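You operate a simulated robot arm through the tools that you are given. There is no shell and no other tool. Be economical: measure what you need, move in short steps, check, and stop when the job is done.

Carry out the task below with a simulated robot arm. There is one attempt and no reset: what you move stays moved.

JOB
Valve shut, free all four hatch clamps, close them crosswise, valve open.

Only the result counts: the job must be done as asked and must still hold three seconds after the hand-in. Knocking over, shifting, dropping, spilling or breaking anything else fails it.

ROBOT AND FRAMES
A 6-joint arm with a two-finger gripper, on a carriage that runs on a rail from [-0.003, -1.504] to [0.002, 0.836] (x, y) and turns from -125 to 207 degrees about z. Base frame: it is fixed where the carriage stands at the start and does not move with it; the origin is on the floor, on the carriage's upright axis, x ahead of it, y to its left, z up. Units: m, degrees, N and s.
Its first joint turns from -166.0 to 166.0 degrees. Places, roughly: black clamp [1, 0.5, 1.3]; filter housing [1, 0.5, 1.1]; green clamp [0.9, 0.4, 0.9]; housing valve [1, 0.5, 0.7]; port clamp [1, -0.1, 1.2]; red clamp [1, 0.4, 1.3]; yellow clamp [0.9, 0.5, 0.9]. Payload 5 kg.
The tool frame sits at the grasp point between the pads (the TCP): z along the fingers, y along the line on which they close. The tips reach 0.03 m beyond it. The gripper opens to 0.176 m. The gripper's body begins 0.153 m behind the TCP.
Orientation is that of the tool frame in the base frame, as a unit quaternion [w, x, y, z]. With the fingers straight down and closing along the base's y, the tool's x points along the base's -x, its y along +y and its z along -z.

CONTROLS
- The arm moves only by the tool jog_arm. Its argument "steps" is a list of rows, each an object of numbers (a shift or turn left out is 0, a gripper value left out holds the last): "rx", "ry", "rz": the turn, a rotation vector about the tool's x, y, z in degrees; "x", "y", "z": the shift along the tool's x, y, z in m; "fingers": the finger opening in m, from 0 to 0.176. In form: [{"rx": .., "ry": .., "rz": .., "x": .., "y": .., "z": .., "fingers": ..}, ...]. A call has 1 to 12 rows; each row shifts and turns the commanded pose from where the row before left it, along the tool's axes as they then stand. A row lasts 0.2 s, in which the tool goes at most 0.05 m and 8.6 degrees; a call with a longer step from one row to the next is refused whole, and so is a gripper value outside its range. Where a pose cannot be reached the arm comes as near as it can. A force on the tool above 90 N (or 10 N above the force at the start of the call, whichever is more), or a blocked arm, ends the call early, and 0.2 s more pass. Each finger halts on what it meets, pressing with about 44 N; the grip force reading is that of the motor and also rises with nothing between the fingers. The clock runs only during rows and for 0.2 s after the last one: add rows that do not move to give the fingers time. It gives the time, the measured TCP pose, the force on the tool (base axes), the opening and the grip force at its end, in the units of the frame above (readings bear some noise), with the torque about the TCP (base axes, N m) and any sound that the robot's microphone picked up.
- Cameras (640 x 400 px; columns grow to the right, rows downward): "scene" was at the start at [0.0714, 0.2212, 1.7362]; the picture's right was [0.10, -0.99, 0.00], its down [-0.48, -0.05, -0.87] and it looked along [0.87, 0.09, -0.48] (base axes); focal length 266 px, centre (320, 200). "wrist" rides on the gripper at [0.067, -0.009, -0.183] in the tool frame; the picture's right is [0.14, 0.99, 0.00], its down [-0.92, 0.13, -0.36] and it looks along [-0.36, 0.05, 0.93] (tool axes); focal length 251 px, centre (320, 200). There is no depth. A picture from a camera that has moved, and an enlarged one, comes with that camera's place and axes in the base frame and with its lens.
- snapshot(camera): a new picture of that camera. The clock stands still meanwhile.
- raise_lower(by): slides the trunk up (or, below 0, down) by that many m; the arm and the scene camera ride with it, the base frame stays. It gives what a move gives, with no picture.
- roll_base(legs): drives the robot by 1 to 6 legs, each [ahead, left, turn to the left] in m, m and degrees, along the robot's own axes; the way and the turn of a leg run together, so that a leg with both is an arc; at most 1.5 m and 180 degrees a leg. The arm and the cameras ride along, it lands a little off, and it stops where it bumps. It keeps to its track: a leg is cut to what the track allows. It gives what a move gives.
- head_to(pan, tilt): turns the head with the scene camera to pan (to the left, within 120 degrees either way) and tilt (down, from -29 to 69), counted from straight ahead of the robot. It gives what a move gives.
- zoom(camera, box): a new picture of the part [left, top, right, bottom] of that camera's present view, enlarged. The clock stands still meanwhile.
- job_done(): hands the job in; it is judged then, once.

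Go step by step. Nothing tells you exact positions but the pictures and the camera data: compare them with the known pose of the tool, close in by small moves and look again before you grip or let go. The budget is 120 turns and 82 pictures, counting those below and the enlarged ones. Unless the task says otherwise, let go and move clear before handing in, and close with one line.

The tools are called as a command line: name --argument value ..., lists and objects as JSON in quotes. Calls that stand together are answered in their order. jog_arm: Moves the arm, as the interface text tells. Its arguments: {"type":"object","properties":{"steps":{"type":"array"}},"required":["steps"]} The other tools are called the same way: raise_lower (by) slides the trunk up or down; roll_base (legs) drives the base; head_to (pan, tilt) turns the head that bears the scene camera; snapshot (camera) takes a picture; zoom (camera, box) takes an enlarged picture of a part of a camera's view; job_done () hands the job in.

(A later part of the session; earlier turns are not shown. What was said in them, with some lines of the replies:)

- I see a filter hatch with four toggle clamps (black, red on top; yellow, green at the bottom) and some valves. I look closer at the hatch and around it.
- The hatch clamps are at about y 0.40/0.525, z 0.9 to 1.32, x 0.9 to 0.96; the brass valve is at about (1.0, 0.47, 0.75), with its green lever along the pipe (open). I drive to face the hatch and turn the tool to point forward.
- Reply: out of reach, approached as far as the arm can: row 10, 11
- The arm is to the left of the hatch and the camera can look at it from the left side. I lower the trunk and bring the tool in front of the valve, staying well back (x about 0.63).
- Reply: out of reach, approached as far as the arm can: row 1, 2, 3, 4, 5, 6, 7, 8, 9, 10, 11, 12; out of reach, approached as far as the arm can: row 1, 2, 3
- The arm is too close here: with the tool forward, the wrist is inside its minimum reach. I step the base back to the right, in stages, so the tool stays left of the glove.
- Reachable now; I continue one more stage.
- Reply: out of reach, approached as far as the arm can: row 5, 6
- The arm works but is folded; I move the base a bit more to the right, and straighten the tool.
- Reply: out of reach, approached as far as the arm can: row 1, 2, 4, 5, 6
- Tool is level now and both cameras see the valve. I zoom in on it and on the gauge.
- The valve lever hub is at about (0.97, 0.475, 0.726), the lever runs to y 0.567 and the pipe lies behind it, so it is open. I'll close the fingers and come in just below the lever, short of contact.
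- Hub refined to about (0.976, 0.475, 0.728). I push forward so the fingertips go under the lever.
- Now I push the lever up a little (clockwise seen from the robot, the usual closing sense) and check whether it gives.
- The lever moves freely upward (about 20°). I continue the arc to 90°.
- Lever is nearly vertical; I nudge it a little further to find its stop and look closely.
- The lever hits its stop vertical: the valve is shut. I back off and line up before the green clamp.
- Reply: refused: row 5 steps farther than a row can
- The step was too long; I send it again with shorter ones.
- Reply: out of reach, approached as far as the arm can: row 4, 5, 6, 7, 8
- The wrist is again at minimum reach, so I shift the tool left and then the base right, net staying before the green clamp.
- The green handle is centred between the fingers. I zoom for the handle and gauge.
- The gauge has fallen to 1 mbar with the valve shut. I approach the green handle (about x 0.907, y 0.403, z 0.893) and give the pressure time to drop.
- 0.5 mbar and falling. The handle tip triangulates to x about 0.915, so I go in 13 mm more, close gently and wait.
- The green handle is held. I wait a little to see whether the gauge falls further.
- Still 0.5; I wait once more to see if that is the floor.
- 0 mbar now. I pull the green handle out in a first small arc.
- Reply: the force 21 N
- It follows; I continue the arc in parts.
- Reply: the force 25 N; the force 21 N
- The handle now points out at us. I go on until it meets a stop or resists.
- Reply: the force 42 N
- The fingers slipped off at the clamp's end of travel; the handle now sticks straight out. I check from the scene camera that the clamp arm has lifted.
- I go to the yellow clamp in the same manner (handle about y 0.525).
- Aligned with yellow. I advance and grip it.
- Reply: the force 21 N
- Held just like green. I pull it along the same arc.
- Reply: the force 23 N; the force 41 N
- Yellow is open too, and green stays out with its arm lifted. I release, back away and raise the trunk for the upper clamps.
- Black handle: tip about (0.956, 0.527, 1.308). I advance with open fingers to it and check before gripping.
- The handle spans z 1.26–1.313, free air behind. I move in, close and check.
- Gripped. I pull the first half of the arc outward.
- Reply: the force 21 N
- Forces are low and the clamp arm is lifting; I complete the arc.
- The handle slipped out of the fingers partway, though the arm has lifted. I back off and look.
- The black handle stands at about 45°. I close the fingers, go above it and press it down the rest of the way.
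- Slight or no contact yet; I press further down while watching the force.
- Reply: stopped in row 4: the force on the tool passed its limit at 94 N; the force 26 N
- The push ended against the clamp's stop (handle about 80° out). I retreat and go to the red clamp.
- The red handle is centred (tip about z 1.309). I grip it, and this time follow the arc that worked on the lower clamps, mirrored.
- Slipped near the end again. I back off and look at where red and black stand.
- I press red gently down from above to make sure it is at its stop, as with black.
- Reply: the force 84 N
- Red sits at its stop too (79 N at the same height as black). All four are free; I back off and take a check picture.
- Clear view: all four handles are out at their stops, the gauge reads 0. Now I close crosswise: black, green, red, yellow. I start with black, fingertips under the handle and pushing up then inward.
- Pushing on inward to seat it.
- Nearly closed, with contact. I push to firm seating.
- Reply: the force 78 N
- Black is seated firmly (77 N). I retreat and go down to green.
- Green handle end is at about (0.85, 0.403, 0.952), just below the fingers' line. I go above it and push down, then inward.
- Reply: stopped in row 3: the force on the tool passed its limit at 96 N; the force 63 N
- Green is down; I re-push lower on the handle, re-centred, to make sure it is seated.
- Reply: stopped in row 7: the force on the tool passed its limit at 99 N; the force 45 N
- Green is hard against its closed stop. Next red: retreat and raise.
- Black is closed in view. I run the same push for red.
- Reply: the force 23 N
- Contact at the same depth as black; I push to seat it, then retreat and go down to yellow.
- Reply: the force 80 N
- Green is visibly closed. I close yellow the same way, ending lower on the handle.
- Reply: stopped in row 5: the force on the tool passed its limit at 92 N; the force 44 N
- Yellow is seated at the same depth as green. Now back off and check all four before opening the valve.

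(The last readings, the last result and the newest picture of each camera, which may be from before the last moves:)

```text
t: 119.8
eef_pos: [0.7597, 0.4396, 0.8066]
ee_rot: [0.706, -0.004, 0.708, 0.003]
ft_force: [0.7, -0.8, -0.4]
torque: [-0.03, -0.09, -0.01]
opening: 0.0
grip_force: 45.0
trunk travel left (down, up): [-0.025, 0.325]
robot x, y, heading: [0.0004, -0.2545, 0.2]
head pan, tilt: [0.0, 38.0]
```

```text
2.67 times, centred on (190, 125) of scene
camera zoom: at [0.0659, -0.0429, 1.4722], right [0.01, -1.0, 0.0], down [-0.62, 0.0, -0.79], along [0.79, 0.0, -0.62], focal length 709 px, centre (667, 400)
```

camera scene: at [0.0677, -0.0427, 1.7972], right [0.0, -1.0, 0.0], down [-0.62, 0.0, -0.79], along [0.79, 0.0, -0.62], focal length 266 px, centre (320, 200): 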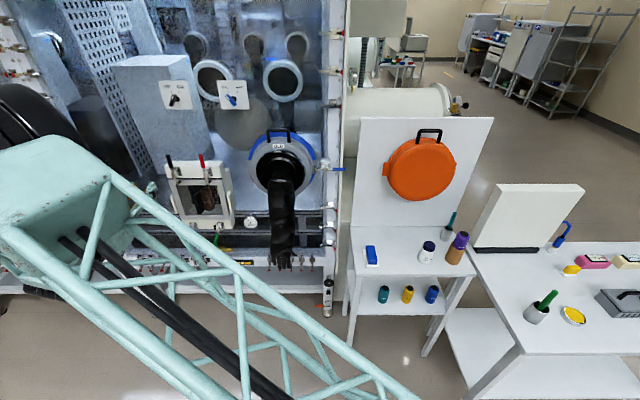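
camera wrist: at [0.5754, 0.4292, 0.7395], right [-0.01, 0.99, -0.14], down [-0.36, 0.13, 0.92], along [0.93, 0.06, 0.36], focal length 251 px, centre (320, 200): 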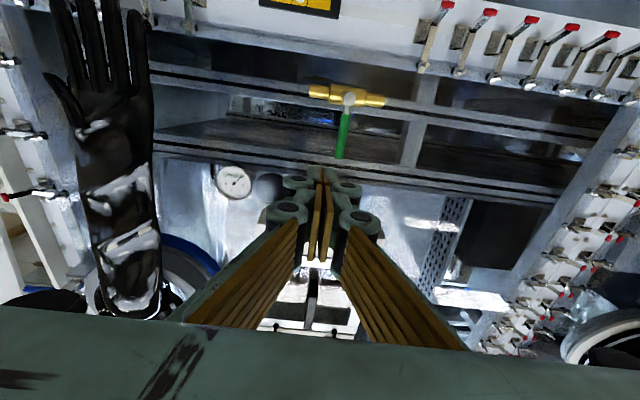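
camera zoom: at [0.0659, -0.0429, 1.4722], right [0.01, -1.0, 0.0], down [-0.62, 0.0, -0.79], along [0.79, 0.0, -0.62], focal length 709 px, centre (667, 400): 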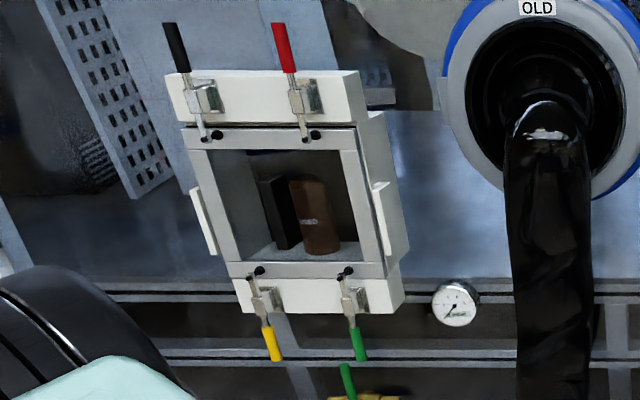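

All four clamps are closed as at the start. Now the valve: I go in on the right side of the upright lever.

jog_arm --steps '[{"z": 0.045}, {"z": 0.045}, {"z": 0.045}, {"z": 0.045}, {"z": 0.014, "x": -0.002}, {}]'

zoom --camera "wrist" --box '[210, 60, 430, 210]'

```text
t: 121.2
eef_pos: [0.954, 0.4416, 0.807]
ee_rot: [0.706, -0.003, 0.708, 0.002]
ft_force: [0.1, 0.3, -1.1]
torque: [0.05, -0.07, 0.02]
opening: 0.0
grip_force: 45.6
trunk travel left (down, up): [-0.025, 0.325]
robot x, y, heading: [-0.0007, -0.2538, 0.2]
head pan, tilt: [0.0, 38.0]
```

```text
2.67 times, centred on (320, 135) of wrist
camera zoom: at [0.7695, 0.4297, 0.7401], right [-0.01, 0.99, -0.14], down [-0.36, 0.13, 0.92], along [0.93, 0.06, 0.36], focal length 670 px, centre (320, 373)
```

zoom: 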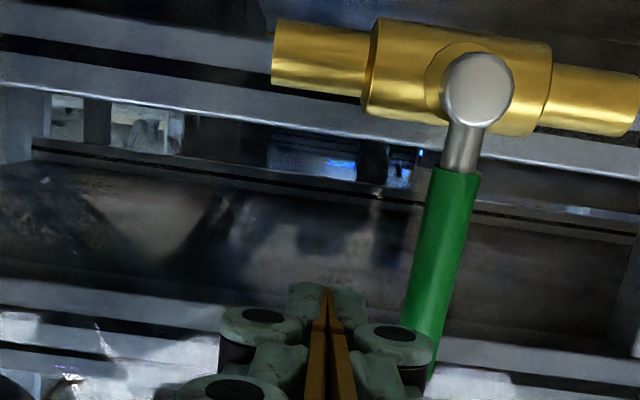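

Well placed. I push the lever over to +y and down onto the pipe line.

jog_arm --steps '[{"y": 0.0145, "x": -0.001}, {"y": 0.0113}, {"y": 0.0114, "x": 0.0008}, {"y": 0.0115, "x": 0.003}, {"y": 0.0097, "x": 0.0056}, {"y": 0.009, "x": 0.0068}, {"y": 0.0079, "x": 0.0085}, {"y": 0.0064, "x": 0.0095}, {"y": 0.0042, "x": 0.0106}, {"y": 0.0026, "x": 0.0112}, {"x": 0.003}, {}]'

zoom --camera "wrist" --box '[210, 60, 430, 210]'

```text
t: 123.8
eef_pos: [0.9514, 0.5317, 0.7505]
ee_rot: [0.707, -0.002, 0.707, 0.002]
ft_force: [1.7, 0.4, 5.4]
torque: [0.02, -0.12, -0.02]
opening: 0.006
grip_force: 44.8
trunk travel left (down, up): [-0.025, 0.325]
robot x, y, heading: [-0.0026, -0.2555, 0.2]
head pan, tilt: [0.0, 38.0]
```

```text
2.67 times, centred on (320, 135) of wrist
camera zoom: at [0.7674, 0.5201, 0.6845], right [-0.01, 0.99, -0.14], down [-0.36, 0.13, 0.92], along [0.93, 0.06, 0.36], focal length 670 px, centre (320, 373)
```

zoom: 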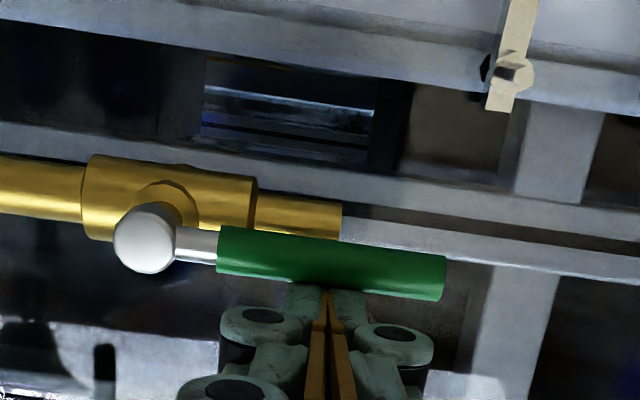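

The lever lies along the pipe again. One more small nudge to the stop, then I move clear.

jog_arm --steps '[{"x": 0.002}, {"x": 0.002}, {}]'

jog_arm --steps '[{"x": -0.012}, {"z": -0.045}, {"z": -0.045}, {"z": -0.045}, {"z": -0.04}, {}]'

snapshot --camera "wrist"

zoom --camera "scene" --box '[115, 50, 265, 220]'

```text
t: 124.6
eef_pos: [0.9527, 0.5312, 0.7529]
ee_rot: [0.708, -0.003, 0.706, 0.003]
ft_force: [1.8, 4.2, 27.0]
torque: [0.01, -0.72, 0.06]
opening: 0.0062
grip_force: 45.1
trunk travel left (down, up): [-0.025, 0.325]
robot x, y, heading: [-0.0008, -0.2553, 0.2]
head pan, tilt: [0.0, 38.0]
```

```text
t: 126.0
eef_pos: [0.7756, 0.531, 0.7587]
ee_rot: [0.706, -0.004, 0.709, 0.002]
ft_force: [0.4, -0.2, 0.0]
torque: [0.01, 0.0, -0.06]
opening: 0.0001
grip_force: 45.3
trunk travel left (down, up): [-0.025, 0.325]
robot x, y, heading: [-0.0053, -0.254, 0.3]
head pan, tilt: [0.0, 38.0]
```

```text
10 pictures are left
camera wrist: at [0.5909, 0.5202, 0.6917], right [-0.01, 0.99, -0.14], down [-0.36, 0.13, 0.92], along [0.93, 0.06, 0.36], focal length 251 px, centre (320, 200)
```

wrist: 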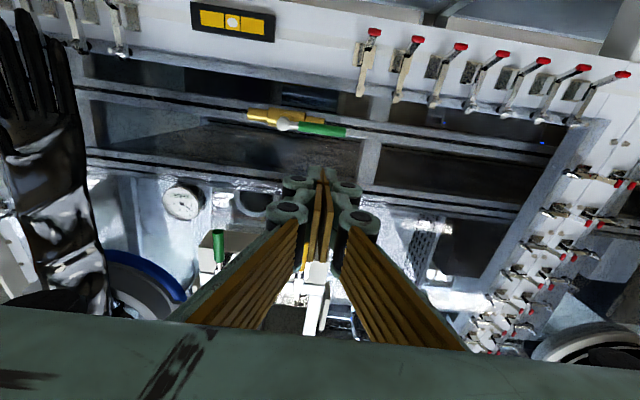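

```text
2.35 times, centred on (190, 135) of scene
camera zoom: at [0.0656, -0.0432, 1.4723], right [0.0, -1.0, 0.0], down [-0.62, 0.0, -0.79], along [0.79, 0.0, -0.62], focal length 625 px, centre (626, 353)
```

zoom: 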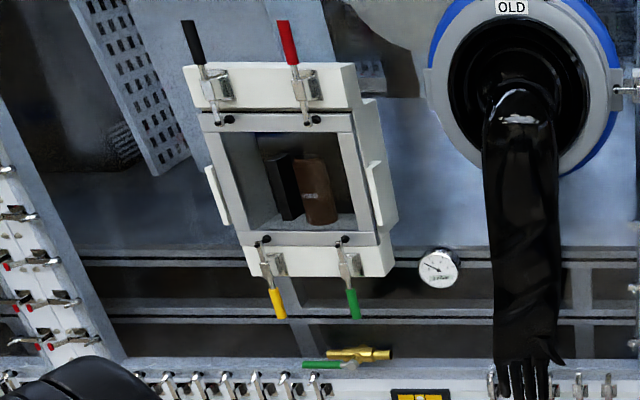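

The valve lever is back along the pipe, the gauge has risen again, all four clamps are closed, and the arm is clear. I hand in the job.

job_done

```text
The job is handed in.
```

The job is done and handed in: I shut the valve and let the gauge fall to 0 mbar, freed all four clamps, closed them crosswise (black, green, red, yellow), then reopened the valve.
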